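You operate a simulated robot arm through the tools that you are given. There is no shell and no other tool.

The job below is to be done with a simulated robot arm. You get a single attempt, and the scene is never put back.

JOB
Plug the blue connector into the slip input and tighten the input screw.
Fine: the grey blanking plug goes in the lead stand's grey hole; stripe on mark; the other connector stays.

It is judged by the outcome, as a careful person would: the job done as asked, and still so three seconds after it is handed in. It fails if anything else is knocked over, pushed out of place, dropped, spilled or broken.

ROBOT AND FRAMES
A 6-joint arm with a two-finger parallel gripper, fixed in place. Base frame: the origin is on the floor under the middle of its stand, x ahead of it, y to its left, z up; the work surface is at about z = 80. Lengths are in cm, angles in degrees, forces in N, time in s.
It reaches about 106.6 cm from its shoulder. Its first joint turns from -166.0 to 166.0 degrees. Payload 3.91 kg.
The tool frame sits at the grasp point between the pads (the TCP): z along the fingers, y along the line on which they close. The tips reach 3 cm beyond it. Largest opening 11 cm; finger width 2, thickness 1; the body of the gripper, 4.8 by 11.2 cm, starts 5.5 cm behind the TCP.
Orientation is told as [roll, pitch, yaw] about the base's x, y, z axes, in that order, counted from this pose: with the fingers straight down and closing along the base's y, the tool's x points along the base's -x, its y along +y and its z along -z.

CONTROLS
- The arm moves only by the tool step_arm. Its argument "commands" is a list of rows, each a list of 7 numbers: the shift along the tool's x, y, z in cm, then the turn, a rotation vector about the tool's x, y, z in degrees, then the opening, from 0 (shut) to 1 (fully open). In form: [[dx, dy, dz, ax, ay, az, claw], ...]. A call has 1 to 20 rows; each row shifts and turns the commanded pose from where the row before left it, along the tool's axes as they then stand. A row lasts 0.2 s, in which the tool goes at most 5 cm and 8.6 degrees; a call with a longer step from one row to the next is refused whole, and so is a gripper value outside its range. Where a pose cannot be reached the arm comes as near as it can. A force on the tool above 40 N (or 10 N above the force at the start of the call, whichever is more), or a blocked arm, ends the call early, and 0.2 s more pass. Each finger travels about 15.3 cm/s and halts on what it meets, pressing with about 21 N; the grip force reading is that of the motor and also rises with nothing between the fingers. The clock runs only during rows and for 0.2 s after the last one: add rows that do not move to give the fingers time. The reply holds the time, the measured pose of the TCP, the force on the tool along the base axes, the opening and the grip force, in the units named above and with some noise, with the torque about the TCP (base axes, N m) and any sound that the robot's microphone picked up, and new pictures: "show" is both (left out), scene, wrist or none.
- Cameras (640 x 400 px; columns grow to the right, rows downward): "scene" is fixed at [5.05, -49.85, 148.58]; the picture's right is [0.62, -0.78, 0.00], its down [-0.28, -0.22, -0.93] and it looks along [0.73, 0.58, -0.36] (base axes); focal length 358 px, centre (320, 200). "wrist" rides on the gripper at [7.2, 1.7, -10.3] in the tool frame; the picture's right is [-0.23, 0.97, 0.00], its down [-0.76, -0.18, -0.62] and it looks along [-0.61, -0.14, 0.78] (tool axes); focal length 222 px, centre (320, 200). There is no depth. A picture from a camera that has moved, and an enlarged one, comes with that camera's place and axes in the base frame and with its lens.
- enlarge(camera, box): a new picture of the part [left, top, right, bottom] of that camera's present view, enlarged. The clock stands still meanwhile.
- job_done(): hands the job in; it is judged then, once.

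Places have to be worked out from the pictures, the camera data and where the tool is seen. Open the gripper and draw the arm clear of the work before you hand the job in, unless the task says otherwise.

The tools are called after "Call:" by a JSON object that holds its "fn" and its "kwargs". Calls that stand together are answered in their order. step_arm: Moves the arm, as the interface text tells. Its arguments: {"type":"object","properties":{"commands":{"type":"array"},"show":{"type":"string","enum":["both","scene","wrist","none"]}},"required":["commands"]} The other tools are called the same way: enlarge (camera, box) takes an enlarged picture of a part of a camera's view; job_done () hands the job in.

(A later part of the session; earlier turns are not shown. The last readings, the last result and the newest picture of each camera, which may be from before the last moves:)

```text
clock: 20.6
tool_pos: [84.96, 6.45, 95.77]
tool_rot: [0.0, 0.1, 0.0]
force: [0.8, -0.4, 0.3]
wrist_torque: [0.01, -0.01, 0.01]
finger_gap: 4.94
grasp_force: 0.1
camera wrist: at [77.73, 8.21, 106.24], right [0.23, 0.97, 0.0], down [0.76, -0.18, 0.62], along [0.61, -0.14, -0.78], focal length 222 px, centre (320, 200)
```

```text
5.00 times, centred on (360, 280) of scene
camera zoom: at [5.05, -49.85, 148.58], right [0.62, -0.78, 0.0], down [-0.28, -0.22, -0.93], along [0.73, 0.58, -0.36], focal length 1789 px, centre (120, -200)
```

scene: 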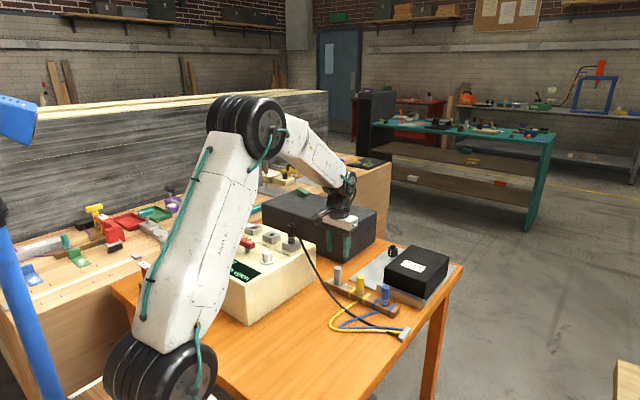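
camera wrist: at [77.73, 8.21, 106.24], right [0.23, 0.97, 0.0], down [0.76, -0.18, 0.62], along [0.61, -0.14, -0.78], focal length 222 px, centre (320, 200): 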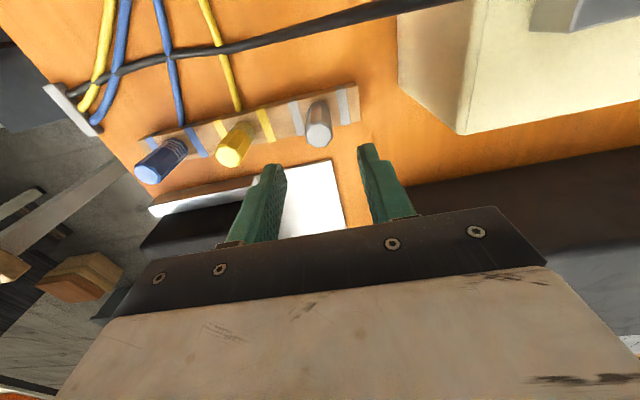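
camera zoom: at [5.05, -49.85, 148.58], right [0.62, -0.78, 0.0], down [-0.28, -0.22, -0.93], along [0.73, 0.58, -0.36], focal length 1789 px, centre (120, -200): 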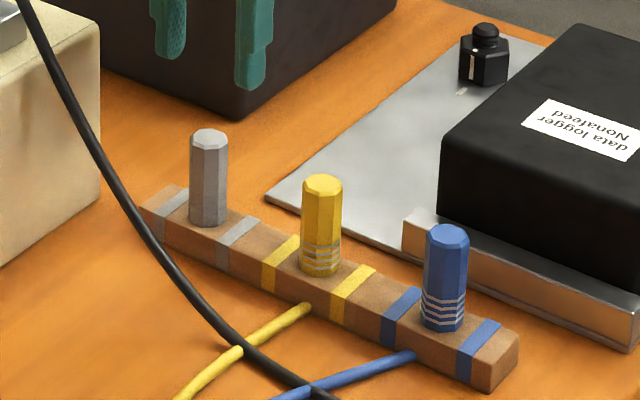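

The grey plug stands upright in the grey hole and the yellow connector is undisturbed. Next I need the blue connector's exact position, so I'll zoom the wrist view.

Call:
{"fn": "enlarge", "kwargs": {"camera": "wrist", "box": [110, 70, 370, 220]}}

Call:
{"fn": "enlarge", "kwargs": {"camera": "scene", "box": [365, 275, 405, 315]}}

```text
2.46 times, centred on (240, 145) of wrist
camera zoom: at [77.73, 8.21, 106.24], right [0.23, 0.97, 0.0], down [0.76, -0.18, 0.62], along [0.61, -0.14, -0.78], focal length 547 px, centre (517, 335)
```

zoom: 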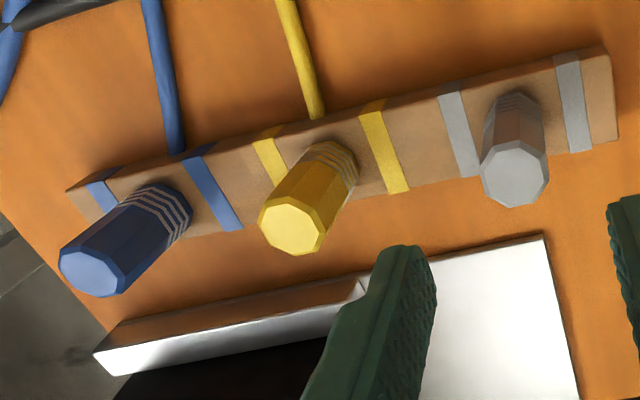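

```text
10.00 times, centred on (385, 295) of scene
camera zoom: at [5.05, -49.85, 148.58], right [0.62, -0.78, 0.0], down [-0.28, -0.22, -0.93], along [0.73, 0.58, -0.36], focal length 3579 px, centre (-330, -750)
```

zoom: 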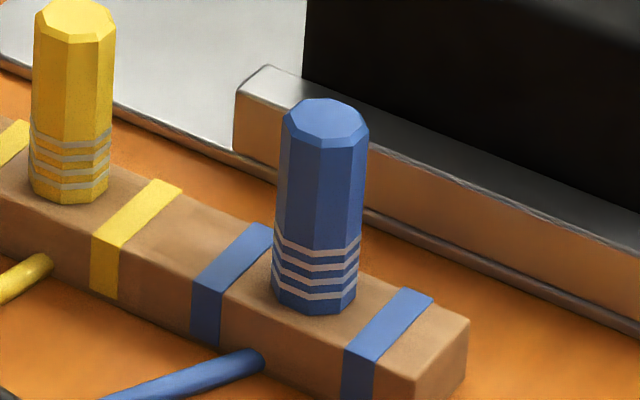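

I place the blue connector at about (85.05, −10.6) with its top at z≈88, matching the 8.5 cm hole spacing. I'll go there at a safe height with the claw at about 5 cm.

Call:
{"fn": "step_arm", "kwargs": {"commands": [[0, 0, -2, 0, 0, 0, 0.45], [0, -2.85, 0, 0, 0, 0, 0.45], [0, -2.85, 0, 0, 0, 0, 0.45], [-0.1, -2.85, 0, 0, 0, 0, 0.45], [0, -2.85, 0, 0, 0, 0, 0.45], [0, -2.85, 0, 0, 0, 0, 0.45], [0, -2.8, 0, 0, 0, 0, 0.45], [0, 0, 0, 0, 0, 0, 0.45]]}}

Call:
{"fn": "enlarge", "kwargs": {"camera": "wrist", "box": [240, 80, 400, 200]}}

Call:
{"fn": "enlarge", "kwargs": {"camera": "scene", "box": [340, 230, 420, 310]}}

```text
clock: 22.4
tool_pos: [85.19, -10.46, 97.88]
tool_rot: [0.1, 0.0, 0.1]
force: [-0.1, 0.0, -0.2]
wrist_torque: [-0.02, -0.02, 0.01]
finger_gap: 4.94
grasp_force: 0.1
camera wrist: at [77.97, -8.87, 108.32], right [0.23, 0.97, 0.0], down [0.76, -0.18, 0.62], along [0.61, -0.14, -0.78], focal length 222 px, centre (320, 200)
```

scene: 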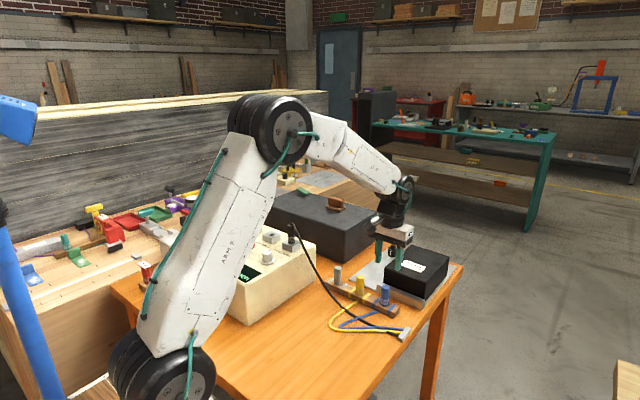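
wrist: 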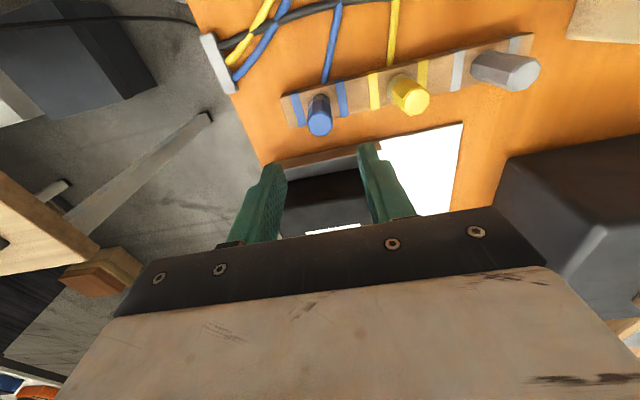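

```text
3.33 times, centred on (320, 140) of wrist
camera zoom: at [77.97, -8.87, 108.32], right [0.23, 0.97, 0.0], down [0.76, -0.18, 0.62], along [0.61, -0.14, -0.78], focal length 740 px, centre (320, 400)
```

zoom: 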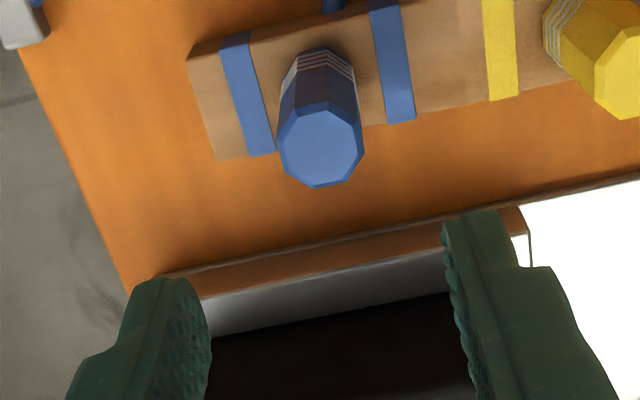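

```text
5.00 times, centred on (380, 270) of scene
camera zoom: at [5.05, -49.85, 148.58], right [0.62, -0.78, 0.0], down [-0.28, -0.22, -0.93], along [0.73, 0.58, -0.36], focal length 1789 px, centre (20, -150)
```

zoom: 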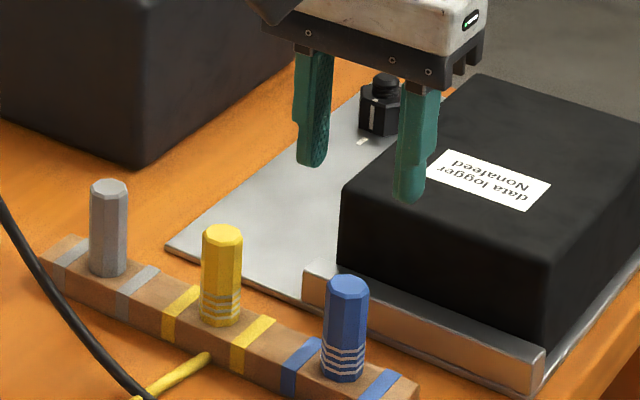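

The tool's axis lines up with the blue connector to within about 0.5 mm, and the data logger is well clear at x≥91. I'll descend around it to TCP z≈85.95, the same grip height as the grey plug.

Call:
{"fn": "step_arm", "kwargs": {"commands": [[0.03, 0.02, 3, 0, 0, 0, 0.45], [0, 0, 3, 0, 0, 0, 0.45], [0, 0, 2.5, 0, 0, 0, 0.45], [0, 0, 2, 0, 0, 0, 0.45], [0, 0, 1.4, 0, 0, 0, 0.45], [0, 0, 0, 0, 0, 0, 0.45]]}}

Call:
{"fn": "enlarge", "kwargs": {"camera": "wrist", "box": [220, 90, 420, 240]}}

Call:
{"fn": "enlarge", "kwargs": {"camera": "scene", "box": [345, 250, 425, 320]}}

```text
clock: 23.8
tool_pos: [84.96, -10.55, 85.87]
tool_rot: [0.1, 0.1, 0.0]
force: [0.5, -0.4, 0.5]
wrist_torque: [0.0, -0.01, 0.0]
finger_gap: 4.94
grasp_force: 0.1
camera wrist: at [77.77, -8.98, 96.27], right [0.23, 0.97, 0.0], down [0.76, -0.18, 0.62], along [0.61, -0.14, -0.78], focal length 222 px, centre (320, 200)
```

scene: 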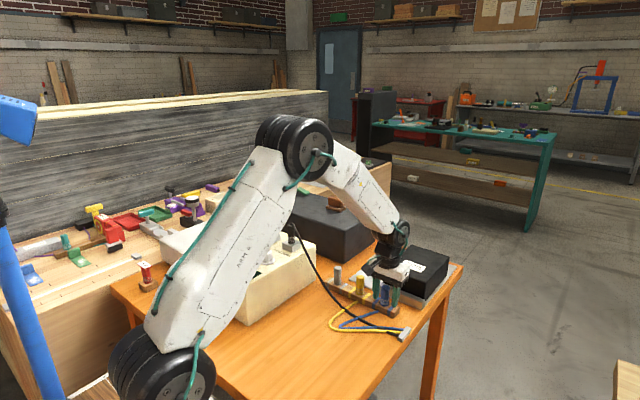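
wrist: 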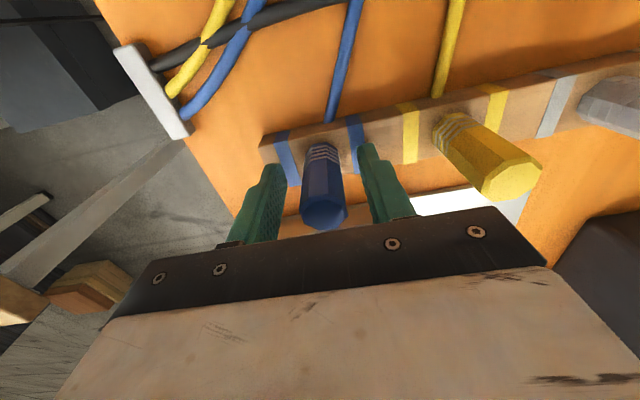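

```text
2.67 times, centred on (320, 165) of wrist
camera zoom: at [77.77, -8.98, 96.27], right [0.23, 0.97, 0.0], down [0.76, -0.18, 0.62], along [0.61, -0.14, -0.78], focal length 592 px, centre (320, 293)
```

zoom: 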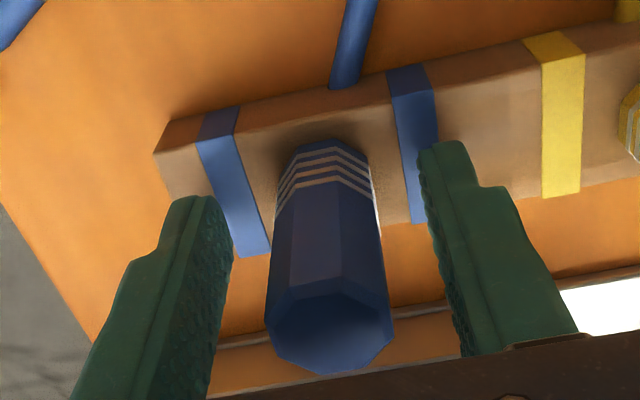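

```text
5.71 times, centred on (385, 285) of scene
camera zoom: at [5.05, -49.85, 148.58], right [0.62, -0.78, 0.0], down [-0.28, -0.22, -0.93], along [0.73, 0.58, -0.36], focal length 2045 px, centre (-51, -286)
```

zoom: 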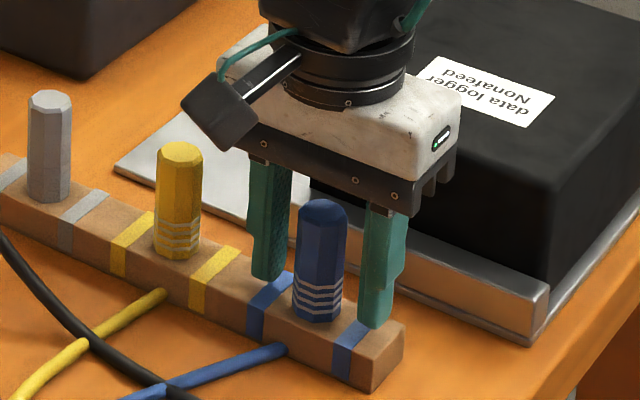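

The blue connector sits centred between the fingers, so I'll close the claw and check the force.

Call:
{"fn": "step_arm", "kwargs": {"commands": [[0, 0, 0, 0, 0, 0, 0.35], [0, 0, 0, 0, 0, 0, 0.28], [0, 0, 0, 0, 0, 0, 0.2], [0, 0, 0, 0, 0, 0, 0.1], [0, 0, 0, 0, 0, 0, 0.1]], "show": "wrist"}}

Call:
{"fn": "enlarge", "kwargs": {"camera": "scene", "box": [345, 250, 425, 320]}}

```text
clock: 25.0
tool_pos: [85.04, -10.65, 85.92]
tool_rot: [0.0, -0.1, 0.1]
force: [-0.4, 0.6, 0.5]
wrist_torque: [0.01, -0.02, -0.02]
finger_gap: 2.27
grasp_force: 21.4
camera wrist: at [77.77, -8.98, 96.29], right [0.23, 0.97, 0.0], down [0.76, -0.18, 0.62], along [0.61, -0.14, -0.78], focal length 222 px, centre (320, 200)
```

wrist: 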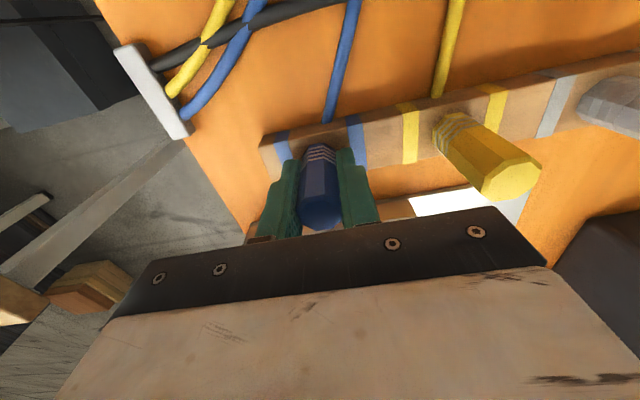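

```text
5.71 times, centred on (385, 285) of scene
camera zoom: at [5.05, -49.85, 148.58], right [0.62, -0.78, 0.0], down [-0.28, -0.22, -0.93], along [0.73, 0.58, -0.36], focal length 2045 px, centre (-51, -286)
```

zoom: 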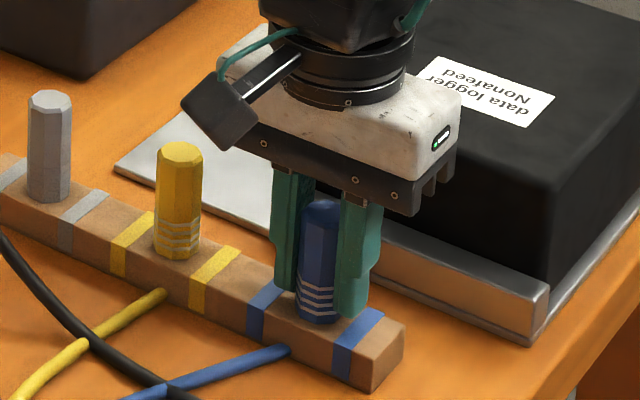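

The grip holds at a 2.27 cm gap with negligible side force. I'll lift straight up slowly and watch how the cable behaves.

Call:
{"fn": "step_arm", "kwargs": {"commands": [[0, 0, -0.3, 0, 0, 0, 0.1], [0, 0, -0.4, 0, 0, 0, 0.1], [0, 0, -0.5, 0, 0, 0, 0.1], [0, 0, -0.5, 0, 0, 0, 0.1], [0, 0, -0.8, 0, 0, 0, 0.1], [0, 0, -1.0, 0, 0, 0, 0.1], [0, 0, -1.0, 0, 0, 0, 0.1], [0, 0, 0, 0, 0, 0, 0.1]]}}

Call:
{"fn": "enlarge", "kwargs": {"camera": "scene", "box": [320, 230, 430, 340]}}

```text
clock: 26.8
tool_pos: [84.99, -10.56, 90.52]
tool_rot: [0.1, 0.1, 0.0]
force: [0.9, -0.4, 0.0]
wrist_torque: [0.01, 0.04, 0.0]
finger_gap: 2.24
grasp_force: 21.1
camera wrist: at [77.81, -8.88, 100.91], right [0.23, 0.97, 0.0], down [0.76, -0.18, 0.62], along [0.61, -0.14, -0.78], focal length 222 px, centre (320, 200)
```

scene: 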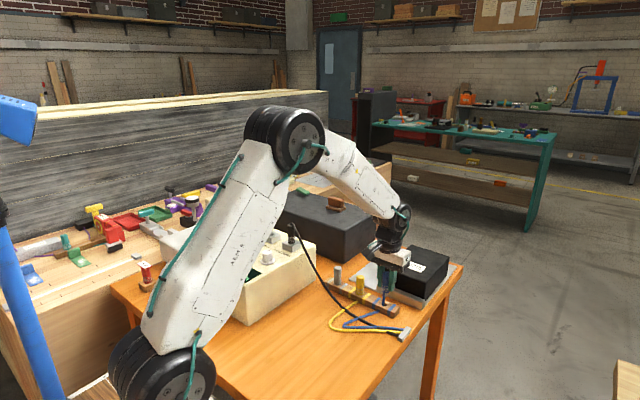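
wrist: 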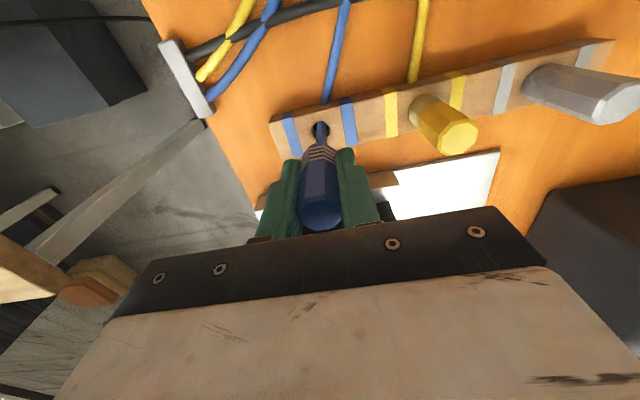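

```text
3.64 times, centred on (375, 285) of scene
camera zoom: at [5.05, -49.85, 148.58], right [0.62, -0.78, 0.0], down [-0.28, -0.22, -0.93], along [0.73, 0.58, -0.36], focal length 1301 px, centre (120, -109)
```

zoom: 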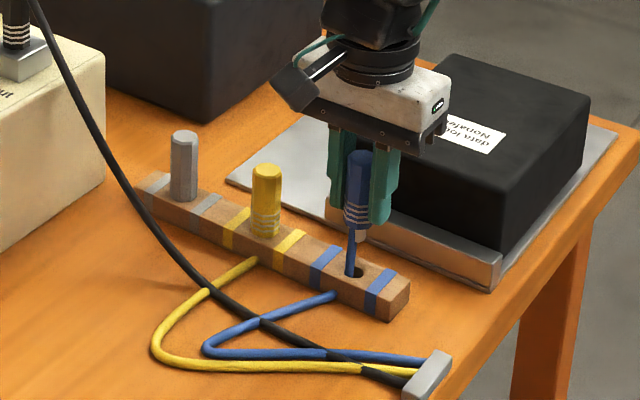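

The connector is out of the stand, with the blue lead running up from the hole to it. I'll zoom in to see where the cable attaches.

Call:
{"fn": "enlarge", "kwargs": {"camera": "scene", "box": [365, 260, 405, 310]}}

Call:
{"fn": "enlarge", "kwargs": {"camera": "wrist", "box": [250, 80, 390, 240]}}

```text
8.00 times, centred on (385, 285) of scene
camera zoom: at [5.05, -49.85, 148.58], right [0.62, -0.78, 0.0], down [-0.28, -0.22, -0.93], along [0.73, 0.58, -0.36], focal length 2863 px, centre (-200, -480)
```

zoom: 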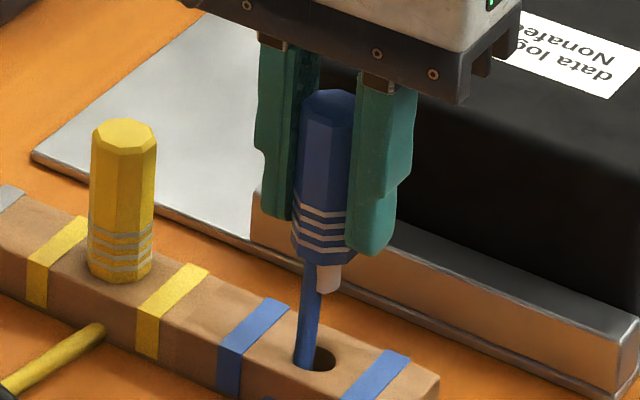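

```text
2.50 times, centred on (320, 160) of wrist
camera zoom: at [77.81, -8.88, 100.91], right [0.23, 0.97, 0.0], down [0.76, -0.18, 0.62], along [0.61, -0.14, -0.78], focal length 555 px, centre (320, 300)
```

zoom: 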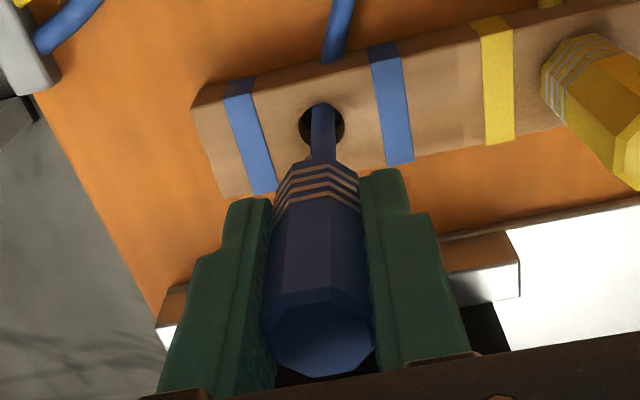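

The lead joins the connector's underside on the −x side, beside the nose. I'll lift further in stages, watching the force and how the cable follows.

Call:
{"fn": "step_arm", "kwargs": {"commands": [[0, 0, -2, 0, 0, 0, 0.1], [0, 0, -2.5, 0, 0, 0, 0.1], [0, 0, -2.5, 0, 0, 0, 0.1], [0, 0, -2.5, 0, 0, 0, 0.1], [0, 0, 0, 0, 0, 0, 0.1]], "show": "scene"}}

Call:
{"fn": "enlarge", "kwargs": {"camera": "scene", "box": [310, 210, 430, 345]}}

```text
clock: 28.0
tool_pos: [85.12, -10.5, 99.99]
tool_rot: [0.2, 0.0, 0.0]
force: [-0.3, -0.2, -0.5]
wrist_torque: [0.0, 0.01, -0.01]
finger_gap: 2.26
grasp_force: 20.6
```

scene: 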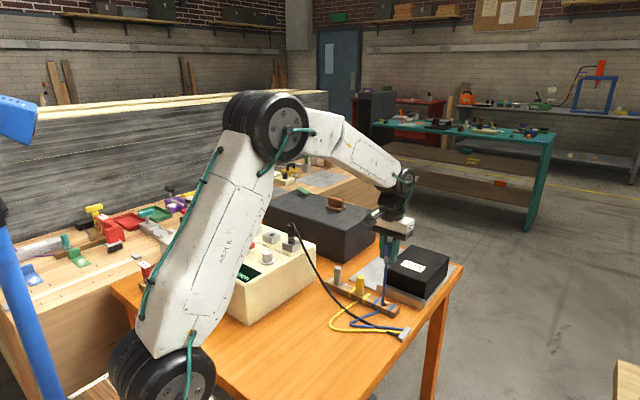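

```text
2.96 times, centred on (370, 278) of scene
camera zoom: at [5.05, -49.85, 148.58], right [0.62, -0.78, 0.0], down [-0.28, -0.22, -0.93], along [0.73, 0.58, -0.36], focal length 1060 px, centre (172, -30)
```

zoom: 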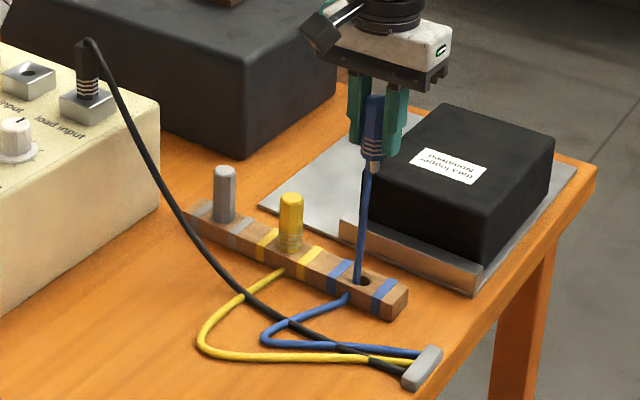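

The lead is slack and drawing freely (force about 0). I'll raise to a safe height and move toward the box, keeping to lower x so the lead trails on the −x side of the other plugs, and check the force midway.

Call:
{"fn": "step_arm", "kwargs": {"commands": [[0, 0, -2.5, 0, 0, 0, 0.1], [0, 0, -3, 0, 0, 0, 0.1], [0, 0, -3, 0, 0, 0, 0.1], [0, 0, -3, 0, 0, 0, 0.1], [2, 1.5, 0, 0, 0, 0, 0.1], [2.2, 2.2, 0, 0, 0, 0, 0.1], [2.2, 2.2, 0, 0, 0, 0, 0.1], [2.2, 2.2, 0, 0, 0, 0, 0.1], [2.2, 2.2, 0, 0, 0, 0, 0.1], [0, 0, 0, 0, 0, 0, 0.1]], "show": "scene"}}

Call:
{"fn": "enlarge", "kwargs": {"camera": "scene", "box": [270, 180, 430, 345]}}

```text
clock: 30.2
tool_pos: [74.15, -0.33, 111.41]
tool_rot: [0.1, 0.1, 0.1]
force: [-0.3, 0.5, -0.1]
wrist_torque: [-0.01, 0.01, 0.0]
finger_gap: 2.24
grasp_force: 20.9
```

scene: 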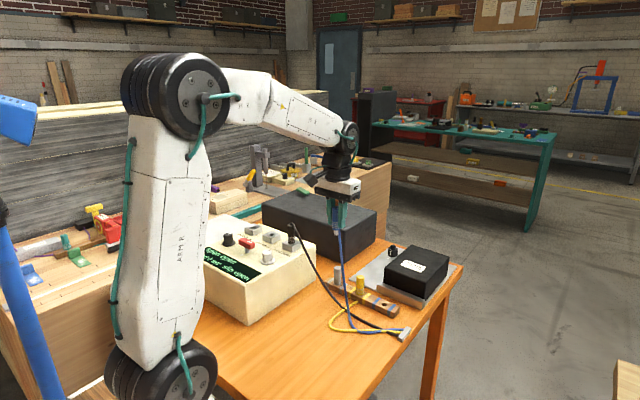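

```text
2.42 times, centred on (350, 262) of scene
camera zoom: at [5.05, -49.85, 148.58], right [0.62, -0.78, 0.0], down [-0.28, -0.22, -0.93], along [0.73, 0.58, -0.36], focal length 868 px, centre (247, 48)
```

zoom: 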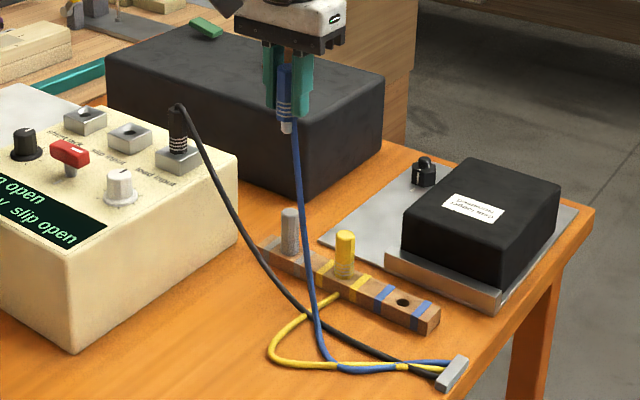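

The lead now hangs freely from the connector to the clamp, and yellow and grey are untouched. I'll carry on toward the slip input in stages.

Call:
{"fn": "step_arm", "kwargs": {"commands": [[0, 2.4, 0, 0, 0, 0, 0.1], [0, 2.4, 0, 0, 0, 0, 0.1], [0, 2.4, 0, 0, 0, 0, 0.1], [0, 2.4, 0, 0, 0, 0, 0.1], [0, 2.4, 0, 0, 0, 0, 0.1], [0, 2.4, 0, 0, 0, 0, 0.1], [0, 0, 0, 0, 0, 0, 0.1]], "show": "scene"}}

Call:
{"fn": "enlarge", "kwargs": {"camera": "scene", "box": [230, 170, 430, 345]}}

```text
clock: 31.8
tool_pos: [74.28, 14.0, 111.52]
tool_rot: [0.2, 0.0, -0.1]
force: [-0.9, -0.3, -0.9]
wrist_torque: [0.02, 0.01, 0.01]
finger_gap: 2.26
grasp_force: 21.5
```

scene: 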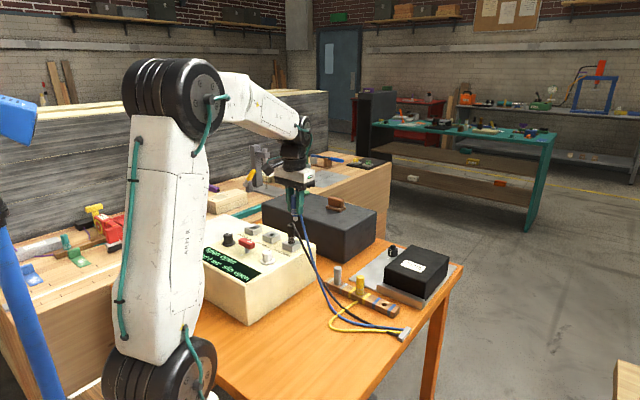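

```text
2.29 times, centred on (330, 258) of scene
camera zoom: at [5.05, -49.85, 148.58], right [0.62, -0.78, 0.0], down [-0.28, -0.22, -0.93], along [0.73, 0.58, -0.36], focal length 818 px, centre (297, 69)
```

zoom: 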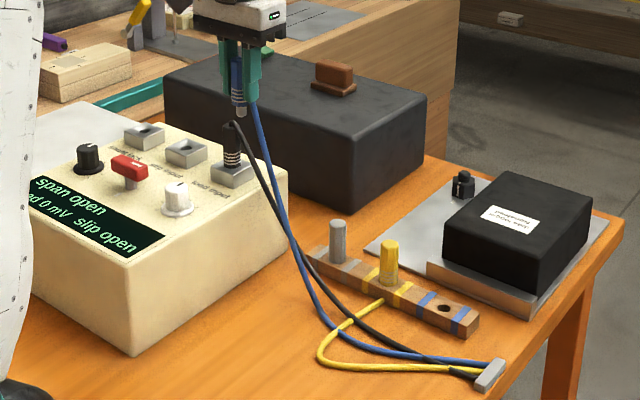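

Forces are still negligible. I'll continue to y≈28.3, then move in x to sit above the slip socket.

Call:
{"fn": "step_arm", "kwargs": {"commands": [[0, 2.4, 0, 0, 0, 0, 0.1], [0, 2.4, 0, 0, 0, 0, 0.1], [0, 2.4, 0, 0, 0, 0, 0.1], [0, 2.4, 0, 0, 0, 0, 0.1], [0, 2.4, 0, 0, 0, 0, 0.1], [0, 2.19, 0, 0, 0, 0, 0.1], [-1.9, 0, 0, 0, 0, 0, 0.1], [-1.84, 0, 0, 0, 0, 0, 0.1], [0, 0, 0, 0, 0, 0, 0.1], [0, 0, 0, 0, 0, 0, 0.1]]}}

Call:
{"fn": "enlarge", "kwargs": {"camera": "scene", "box": [220, 160, 420, 340]}}

Call:
{"fn": "enlarge", "kwargs": {"camera": "wrist", "box": [220, 60, 420, 240]}}

```text
clock: 34.0
tool_pos: [77.91, 28.19, 111.52]
tool_rot: [0.1, 0.0, -0.1]
force: [1.2, -0.3, 0.6]
wrist_torque: [-0.01, 0.0, -0.03]
finger_gap: 2.25
grasp_force: 21.2
camera wrist: at [70.68, 29.87, 121.82], right [0.23, 0.97, 0.0], down [0.76, -0.18, 0.62], along [0.61, -0.14, -0.78], focal length 222 px, centre (320, 200)
```

scene: 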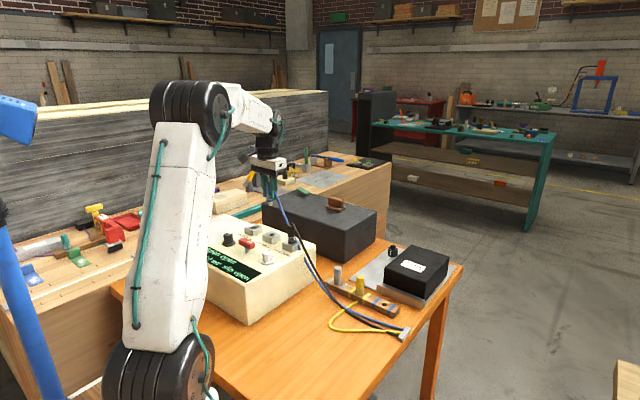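
wrist: 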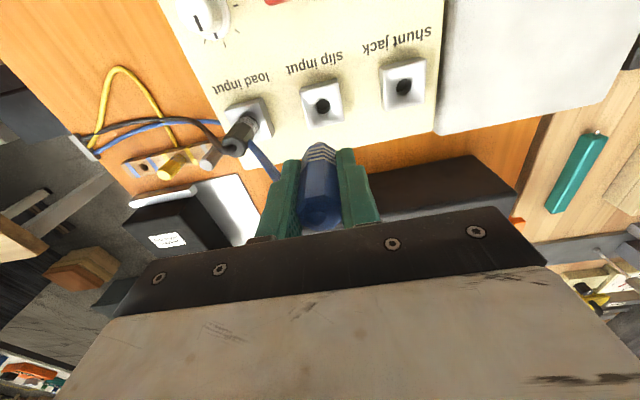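

```text
2.22 times, centred on (320, 250) of scene
camera zoom: at [5.05, -49.85, 148.58], right [0.62, -0.78, 0.0], down [-0.28, -0.22, -0.93], along [0.73, 0.58, -0.36], focal length 795 px, centre (320, 89)
```

zoom: 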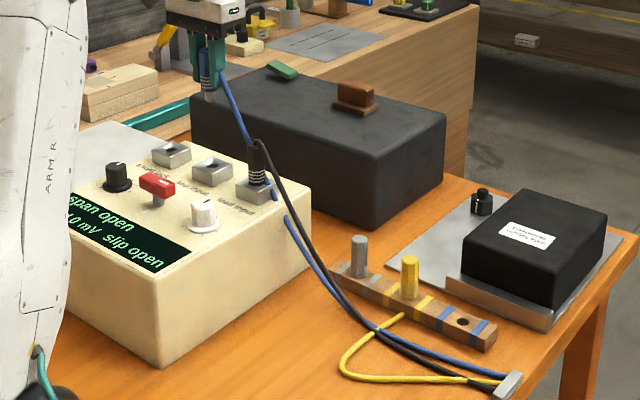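

```text
2.22 times, centred on (320, 150) of wrist
camera zoom: at [70.68, 29.87, 121.82], right [0.23, 0.97, 0.0], down [0.76, -0.18, 0.62], along [0.61, -0.14, -0.78], focal length 494 px, centre (320, 311)
```

zoom: 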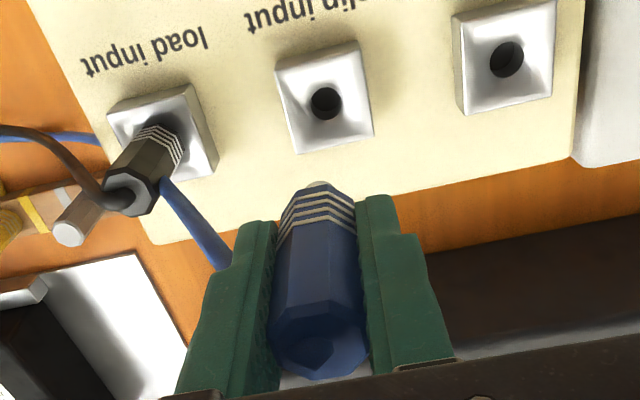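

The connector is above the slip socket with the display unchanged. I'll descend until the nose is about 1.5 cm above the socket and check alignment in both cameras.

Call:
{"fn": "step_arm", "kwargs": {"commands": [[0, 0, 2.5, 0, 0, 0, 0.1], [0, 0, 2.5, 0, 0, 0, 0.1], [0, 0, 2.5, 0, 0, 0, 0.1], [0, 0, 1.3, 0, 0, 0, 0.1], [0, 0, 0, 0, 0, 0, 0.1], [0, 0, 0, 0, 0, 0, 0.1]], "show": "scene"}}

Call:
{"fn": "enlarge", "kwargs": {"camera": "scene", "box": [250, 205, 300, 255]}}

Call:
{"fn": "enlarge", "kwargs": {"camera": "wrist", "box": [260, 80, 380, 180]}}

```text
clock: 35.4
tool_pos: [77.94, 28.53, 102.59]
tool_rot: [0.1, 0.0, 0.0]
force: [-0.1, -0.5, 0.2]
wrist_torque: [0.02, 0.05, 0.03]
finger_gap: 2.26
grasp_force: 20.9
```

scene: 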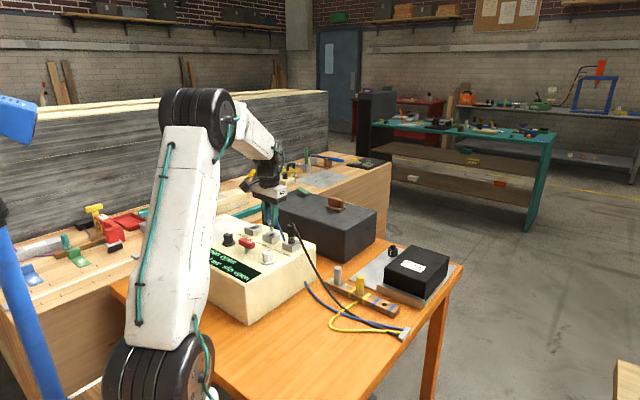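

```text
8.00 times, centred on (275, 230) of scene
camera zoom: at [5.05, -49.85, 148.58], right [0.62, -0.78, 0.0], down [-0.28, -0.22, -0.93], along [0.73, 0.58, -0.36], focal length 2863 px, centre (680, -40)
```

zoom: 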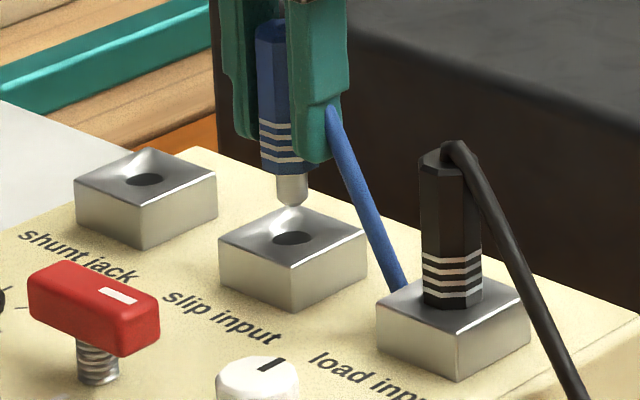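

```text
4.00 times, centred on (320, 130) of wrist
camera zoom: at [70.79, 30.09, 112.95], right [0.23, 0.97, 0.0], down [0.76, -0.18, 0.62], along [0.61, -0.14, -0.78], focal length 888 px, centre (320, 480)
```

zoom: 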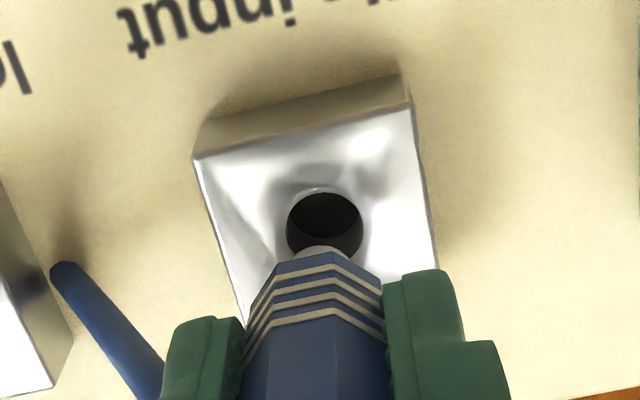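

The nose is aligned in x and about 0.8 mm low in y relative to the socket hole. I'll nudge +0.08 in y and go down another 1.2 cm, then recheck.

Call:
{"fn": "step_arm", "kwargs": {"commands": [[0, 0.08, 0, 0, 0, 0, 0.1], [0, 0, 0.5, 0, 0, 0, 0.1], [0, 0, 0.5, 0, 0, 0, 0.1], [0, 0, 0, 0, 0, 0, 0.1]], "show": "none"}}

Call:
{"fn": "enlarge", "kwargs": {"camera": "scene", "box": [258, 215, 288, 245]}}

Call:
{"fn": "enlarge", "kwargs": {"camera": "wrist", "box": [280, 100, 360, 160]}}

```text
clock: 36.4
tool_pos: [78.01, 28.49, 101.54]
tool_rot: [0.0, 0.0, -0.1]
force: [0.0, -0.1, 0.1]
wrist_torque: [-0.03, 0.01, -0.01]
finger_gap: 2.24
grasp_force: 21.0
```

```text
13.33 times, centred on (273, 230) of scene
camera zoom: at [5.05, -49.85, 148.58], right [0.62, -0.78, 0.0], down [-0.28, -0.22, -0.93], along [0.73, 0.58, -0.36], focal length 4772 px, centre (947, -200)
```

zoom: 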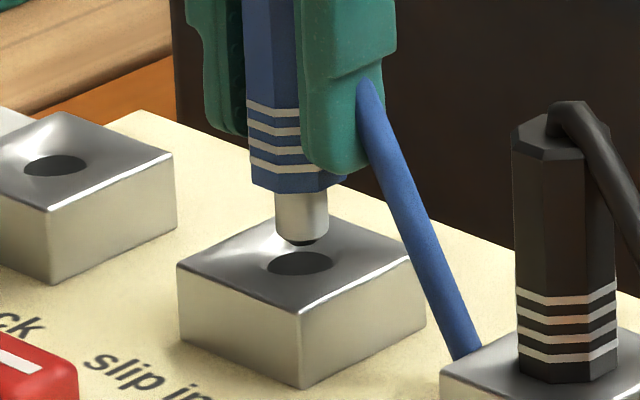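

```text
6.67 times, centred on (320, 130) of wrist
camera zoom: at [70.8, 30.12, 111.99], right [0.23, 0.97, 0.0], down [0.76, -0.18, 0.62], along [0.61, -0.14, -0.78], focal length 1481 px, centre (320, 667)
```

zoom: 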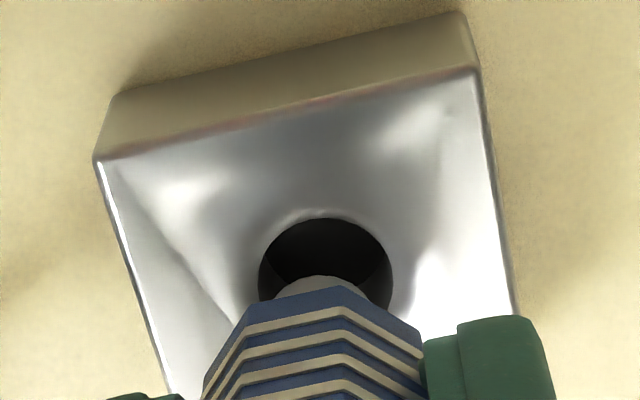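

It's still about 0.7 mm off in y, which is inside the hole clearance, so I'll nudge +0.06 and insert slowly while watching the force.

Call:
{"fn": "step_arm", "kwargs": {"commands": [[0.02, 0.06, 0, 0, 0, 0, 0.1], [0, 0, 0.3, 0, 0, 0, 0.1], [0, 0, 0.3, 0, 0, 0, 0.1], [0, 0, 0.3, 0, 0, 0, 0.1], [0, 0, 0, 0, 0, 0, 0.1]], "show": "none"}}

Call:
{"fn": "enlarge", "kwargs": {"camera": "scene", "box": [258, 215, 288, 245]}}

Call:
{"fn": "enlarge", "kwargs": {"camera": "wrist", "box": [280, 100, 360, 160]}}

```text
clock: 37.6
tool_pos: [77.9, 28.55, 100.8]
tool_rot: [0.1, 0.0, 0.0]
force: [-1.2, 0.1, -0.7]
wrist_torque: [-0.02, -0.03, 0.0]
finger_gap: 2.26
grasp_force: 21.5
```

```text
13.33 times, centred on (273, 230) of scene
camera zoom: at [5.05, -49.85, 148.58], right [0.62, -0.78, 0.0], down [-0.28, -0.22, -0.93], along [0.73, 0.58, -0.36], focal length 4772 px, centre (947, -200)
```

zoom: 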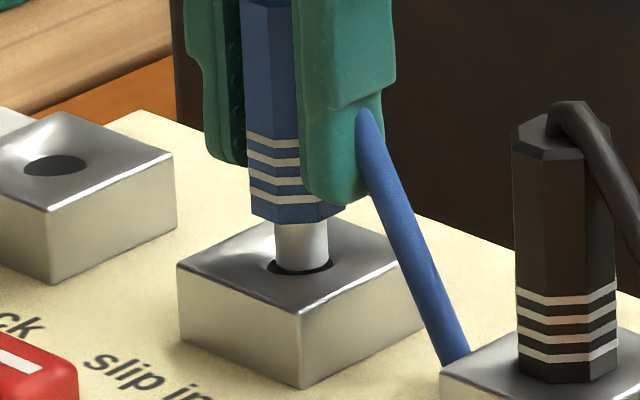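

```text
6.67 times, centred on (320, 130) of wrist
camera zoom: at [70.77, 30.17, 111.16], right [0.23, 0.97, 0.0], down [0.76, -0.18, 0.62], along [0.61, -0.14, -0.78], focal length 1481 px, centre (320, 667)
```

zoom: 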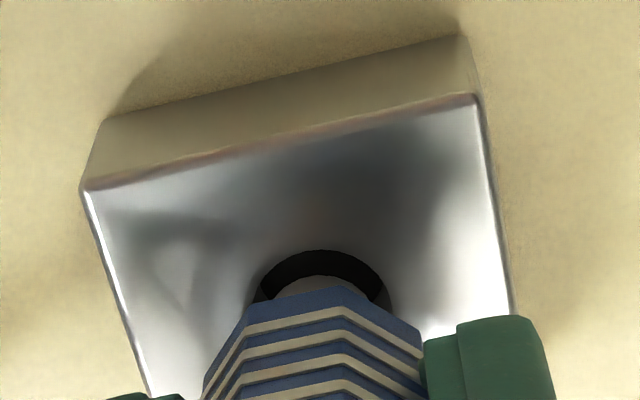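

The nose is entering the socket hole cleanly. I'll continue down to near the expected seating height of about 99.4.

Call:
{"fn": "step_arm", "kwargs": {"commands": [[0, 0, 0.3, 0, 0, 0, 0.1], [0, 0, 0.3, 0, 0, 0, 0.1], [0, 0, 0.3, 0, 0, 0, 0.1], [0, 0, 0.2, 0, 0, 0, 0.1], [0, 0, 0, 0, 0, 0, 0.1]], "show": "none"}}

Call:
{"fn": "enlarge", "kwargs": {"camera": "scene", "box": [258, 215, 288, 245]}}

```text
clock: 38.8
tool_pos: [78.05, 28.47, 99.63]
tool_rot: [0.1, 0.1, 0.0]
force: [0.2, 1.0, -0.9]
wrist_torque: [0.0, -0.03, 0.0]
finger_gap: 2.25
grasp_force: 20.7
```

```text
13.33 times, centred on (273, 230) of scene
camera zoom: at [5.05, -49.85, 148.58], right [0.62, -0.78, 0.0], down [-0.28, -0.22, -0.93], along [0.73, 0.58, -0.36], focal length 4772 px, centre (947, -200)
```

zoom: 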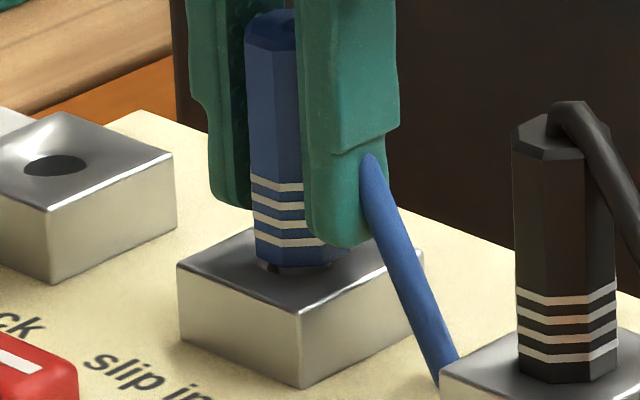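

Only about 2 mm remains, so I'll press the last bit gently until contact.

Call:
{"fn": "step_arm", "kwargs": {"commands": [[0, 0, 0.1, 0, 0, 0, 0.1], [0, 0, 0.1, 0, 0, 0, 0.1], [0, 0, 0.06, 0, 0, 0, 0.1], [0, 0, 0, 0, 0, 0, 0.1]], "show": "none"}}

Call:
{"fn": "enlarge", "kwargs": {"camera": "scene", "box": [258, 215, 288, 245]}}

```text
clock: 39.8
tool_pos: [78.05, 28.32, 99.44]
tool_rot: [0.0, -0.1, 0.0]
force: [3.4, -2.6, 17.4]
wrist_torque: [-0.05, -0.04, 0.0]
finger_gap: 2.3
grasp_force: 20.7
```

```text
13.33 times, centred on (273, 230) of scene
camera zoom: at [5.05, -49.85, 148.58], right [0.62, -0.78, 0.0], down [-0.28, -0.22, -0.93], along [0.73, 0.58, -0.36], focal length 4772 px, centre (947, -200)
```

zoom: 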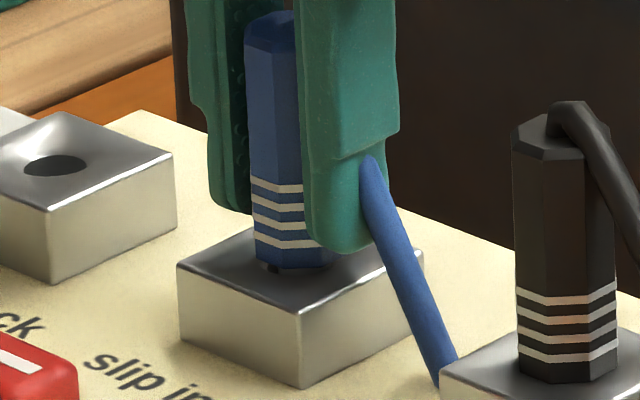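

Force rose to 17 N, and a hairline gap may remain under the connector. I'll check the display and the contact from the wrist camera before pushing further.

Call:
{"fn": "enlarge", "kwargs": {"camera": "scene", "box": [200, 230, 280, 290]}}

Call:
{"fn": "enlarge", "kwargs": {"camera": "wrist", "box": [270, 110, 370, 190]}}

Call:
{"fn": "enlarge", "kwargs": {"camera": "scene", "box": [264, 222, 284, 242]}}

```text
6.67 times, centred on (240, 260) of scene
camera zoom: at [5.05, -49.85, 148.58], right [0.62, -0.78, 0.0], down [-0.28, -0.22, -0.93], along [0.73, 0.58, -0.36], focal length 2386 px, centre (853, -200)
```

zoom: 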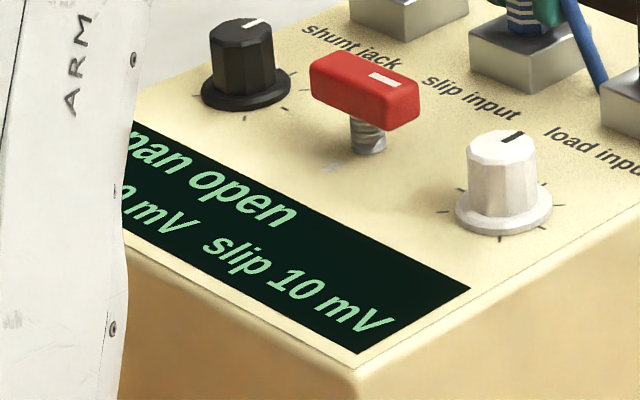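

```text
5.00 times, centred on (320, 150) of wrist
camera zoom: at [70.74, 30.1, 109.87], right [0.23, 0.97, 0.0], down [0.76, -0.18, 0.62], along [0.61, -0.14, -0.78], focal length 1111 px, centre (320, 450)
```

zoom: 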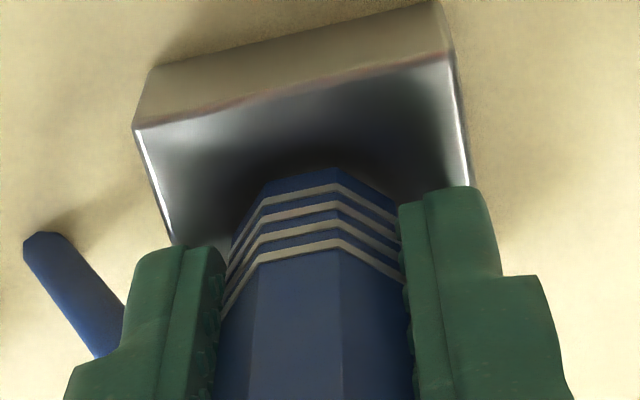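

```text
16.00 times, centred on (274, 232) of scene
camera zoom: at [5.05, -49.85, 148.58], right [0.62, -0.78, 0.0], down [-0.28, -0.22, -0.93], along [0.73, 0.58, -0.36], focal length 5726 px, centre (1056, -312)
```

zoom: 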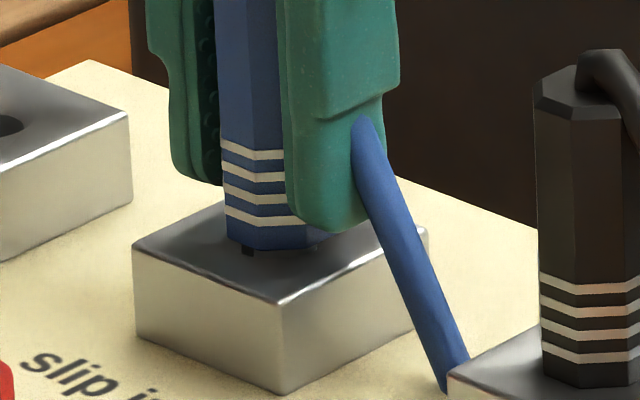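

The display now reads "slip 10 mV", so the connector is making contact. I'll press slightly more to ensure full seating, then compare.

Call:
{"fn": "step_arm", "kwargs": {"commands": [[0, 0, 0.05, 0, 0, 0, 0.1], [0, 0, 0.03, 0, 0, 0, 0.1], [0, 0, 0, 0, 0, 0, 0.1]], "show": "none"}}

Call:
{"fn": "enlarge", "kwargs": {"camera": "scene", "box": [264, 222, 284, 242]}}

```text
clock: 40.6
tool_pos: [77.93, 28.41, 99.47]
tool_rot: [0.1, 0.0, 0.0]
force: [1.6, -5.0, 18.1]
wrist_torque: [-0.11, -0.03, 0.01]
finger_gap: 2.29
grasp_force: 21.3
```

```text
16.00 times, centred on (274, 232) of scene
camera zoom: at [5.05, -49.85, 148.58], right [0.62, -0.78, 0.0], down [-0.28, -0.22, -0.93], along [0.73, 0.58, -0.36], focal length 5726 px, centre (1056, -312)
```

zoom: 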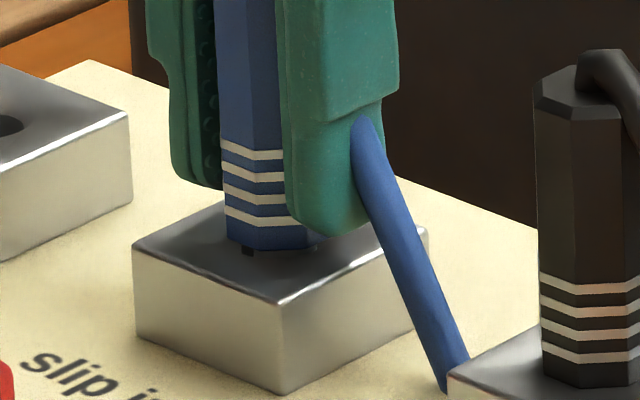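

The force is holding at 18 N with no further travel, and the body sits as deep as the grey plug originally did, so it is seated. I'll relieve the press, then open the claw and back straight up.

Call:
{"fn": "step_arm", "kwargs": {"commands": [[0, -0.06, -0.08, 0, 0, 0, 0.1], [0, 0, 0, 0, 0, 0, 0.25], [0, 0, 0, 0, 0, 0, 0.35], [0, 0, 0, 0, 0, 0, 0.45], [0, 0, 0, 0, 0, 0, 0.45]], "show": "wrist"}}

Call:
{"fn": "enlarge", "kwargs": {"camera": "scene", "box": [220, 210, 300, 280]}}

```text
clock: 41.8
tool_pos: [77.95, 28.39, 99.57]
tool_rot: [0.1, 0.0, 0.0]
force: [-0.5, -0.1, 0.5]
wrist_torque: [-0.02, 0.01, 0.01]
finger_gap: 4.95
grasp_force: 0.1
camera wrist: at [70.74, 30.06, 109.83], right [0.23, 0.97, 0.0], down [0.76, -0.18, 0.62], along [0.61, -0.14, -0.78], focal length 222 px, centre (320, 200)
```

wrist: 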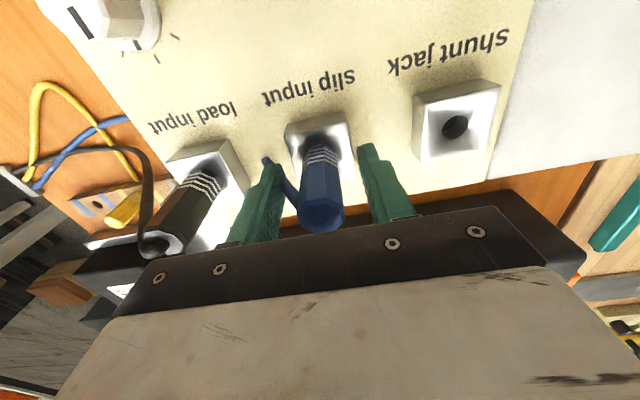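

```text
5.71 times, centred on (260, 245) of scene
camera zoom: at [5.05, -49.85, 148.58], right [0.62, -0.78, 0.0], down [-0.28, -0.22, -0.93], along [0.73, 0.58, -0.36], focal length 2045 px, centre (663, -57)
```

zoom: 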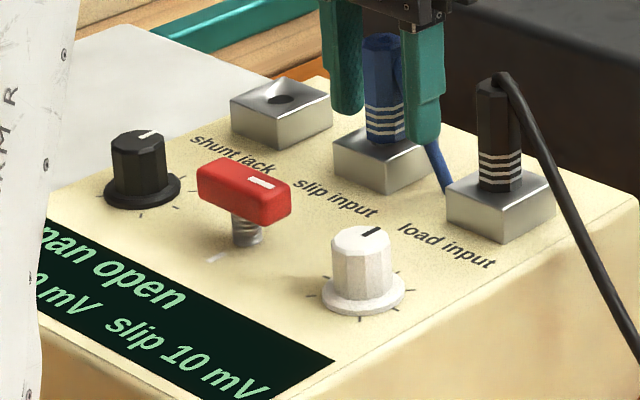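

The connector stands on its own with the display at "slip 10 mV". I'll raise the open claw slowly, since the lead passes near one finger.

Call:
{"fn": "step_arm", "kwargs": {"commands": [[0, 0, -0.5, 0, 0, 0, 0.45], [0, 0, -1, 0, 0, 0, 0.45], [0, 0, -1.5, 0, 0, 0, 0.45], [0, 0, -2, 0, 0, 0, 0.45], [0, 0, -2.5, 0, 0, 0, 0.45], [0, 0, -2.5, 0, 0, 0, 0.45], [0, 0, -2.5, 0, 0, 0, 0.45], [0, 0, 0, 0, 0, 0, 0.45]]}}

Call:
{"fn": "enlarge", "kwargs": {"camera": "scene", "box": [220, 200, 320, 280]}}

Call:
{"fn": "enlarge", "kwargs": {"camera": "wrist", "box": [200, 40, 420, 200]}}

```text
clock: 43.6
tool_pos: [77.99, 28.43, 111.99]
tool_rot: [0.1, -0.1, 0.0]
force: [0.0, 0.1, 0.3]
wrist_torque: [0.0, -0.02, -0.03]
finger_gap: 4.96
grasp_force: 0.0
camera wrist: at [70.78, 30.09, 122.36], right [0.23, 0.97, 0.0], down [0.76, -0.18, 0.62], along [0.61, -0.14, -0.78], focal length 222 px, centre (320, 200)
```

scene: 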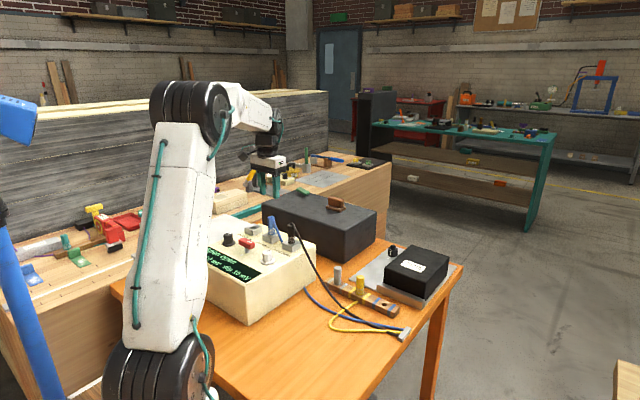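
wrist: 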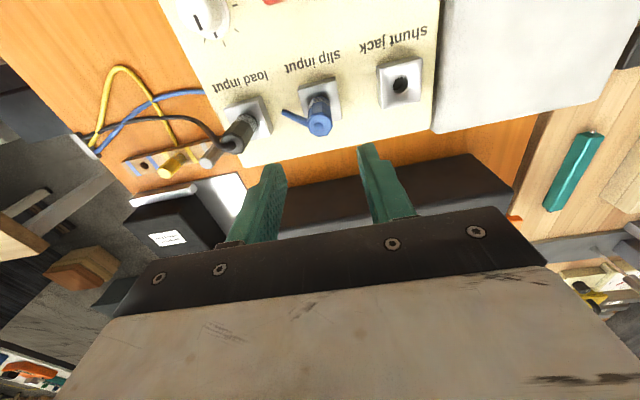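

```text
5.00 times, centred on (270, 240) of scene
camera zoom: at [5.05, -49.85, 148.58], right [0.62, -0.78, 0.0], down [-0.28, -0.22, -0.93], along [0.73, 0.58, -0.36], focal length 1789 px, centre (570, 0)
```

zoom: 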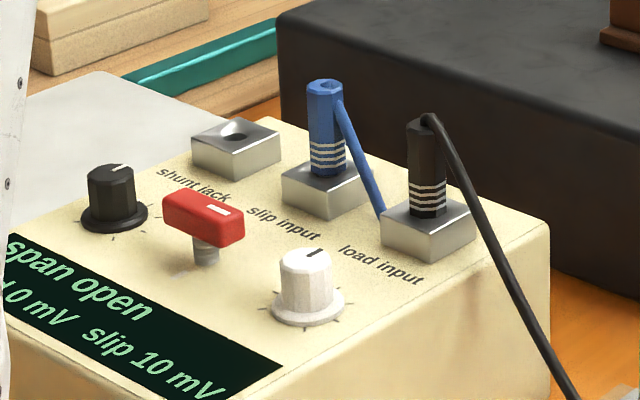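

```text
2.50 times, centred on (310, 120) of wrist
camera zoom: at [70.78, 30.09, 122.36], right [0.23, 0.97, 0.0], down [0.76, -0.18, 0.62], along [0.61, -0.14, -0.78], focal length 555 px, centre (345, 400)
```

zoom: 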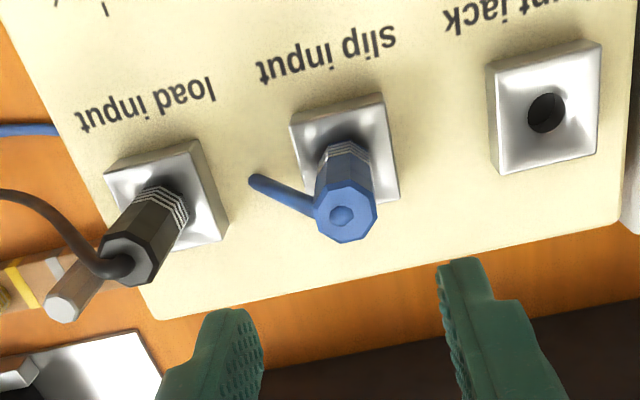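

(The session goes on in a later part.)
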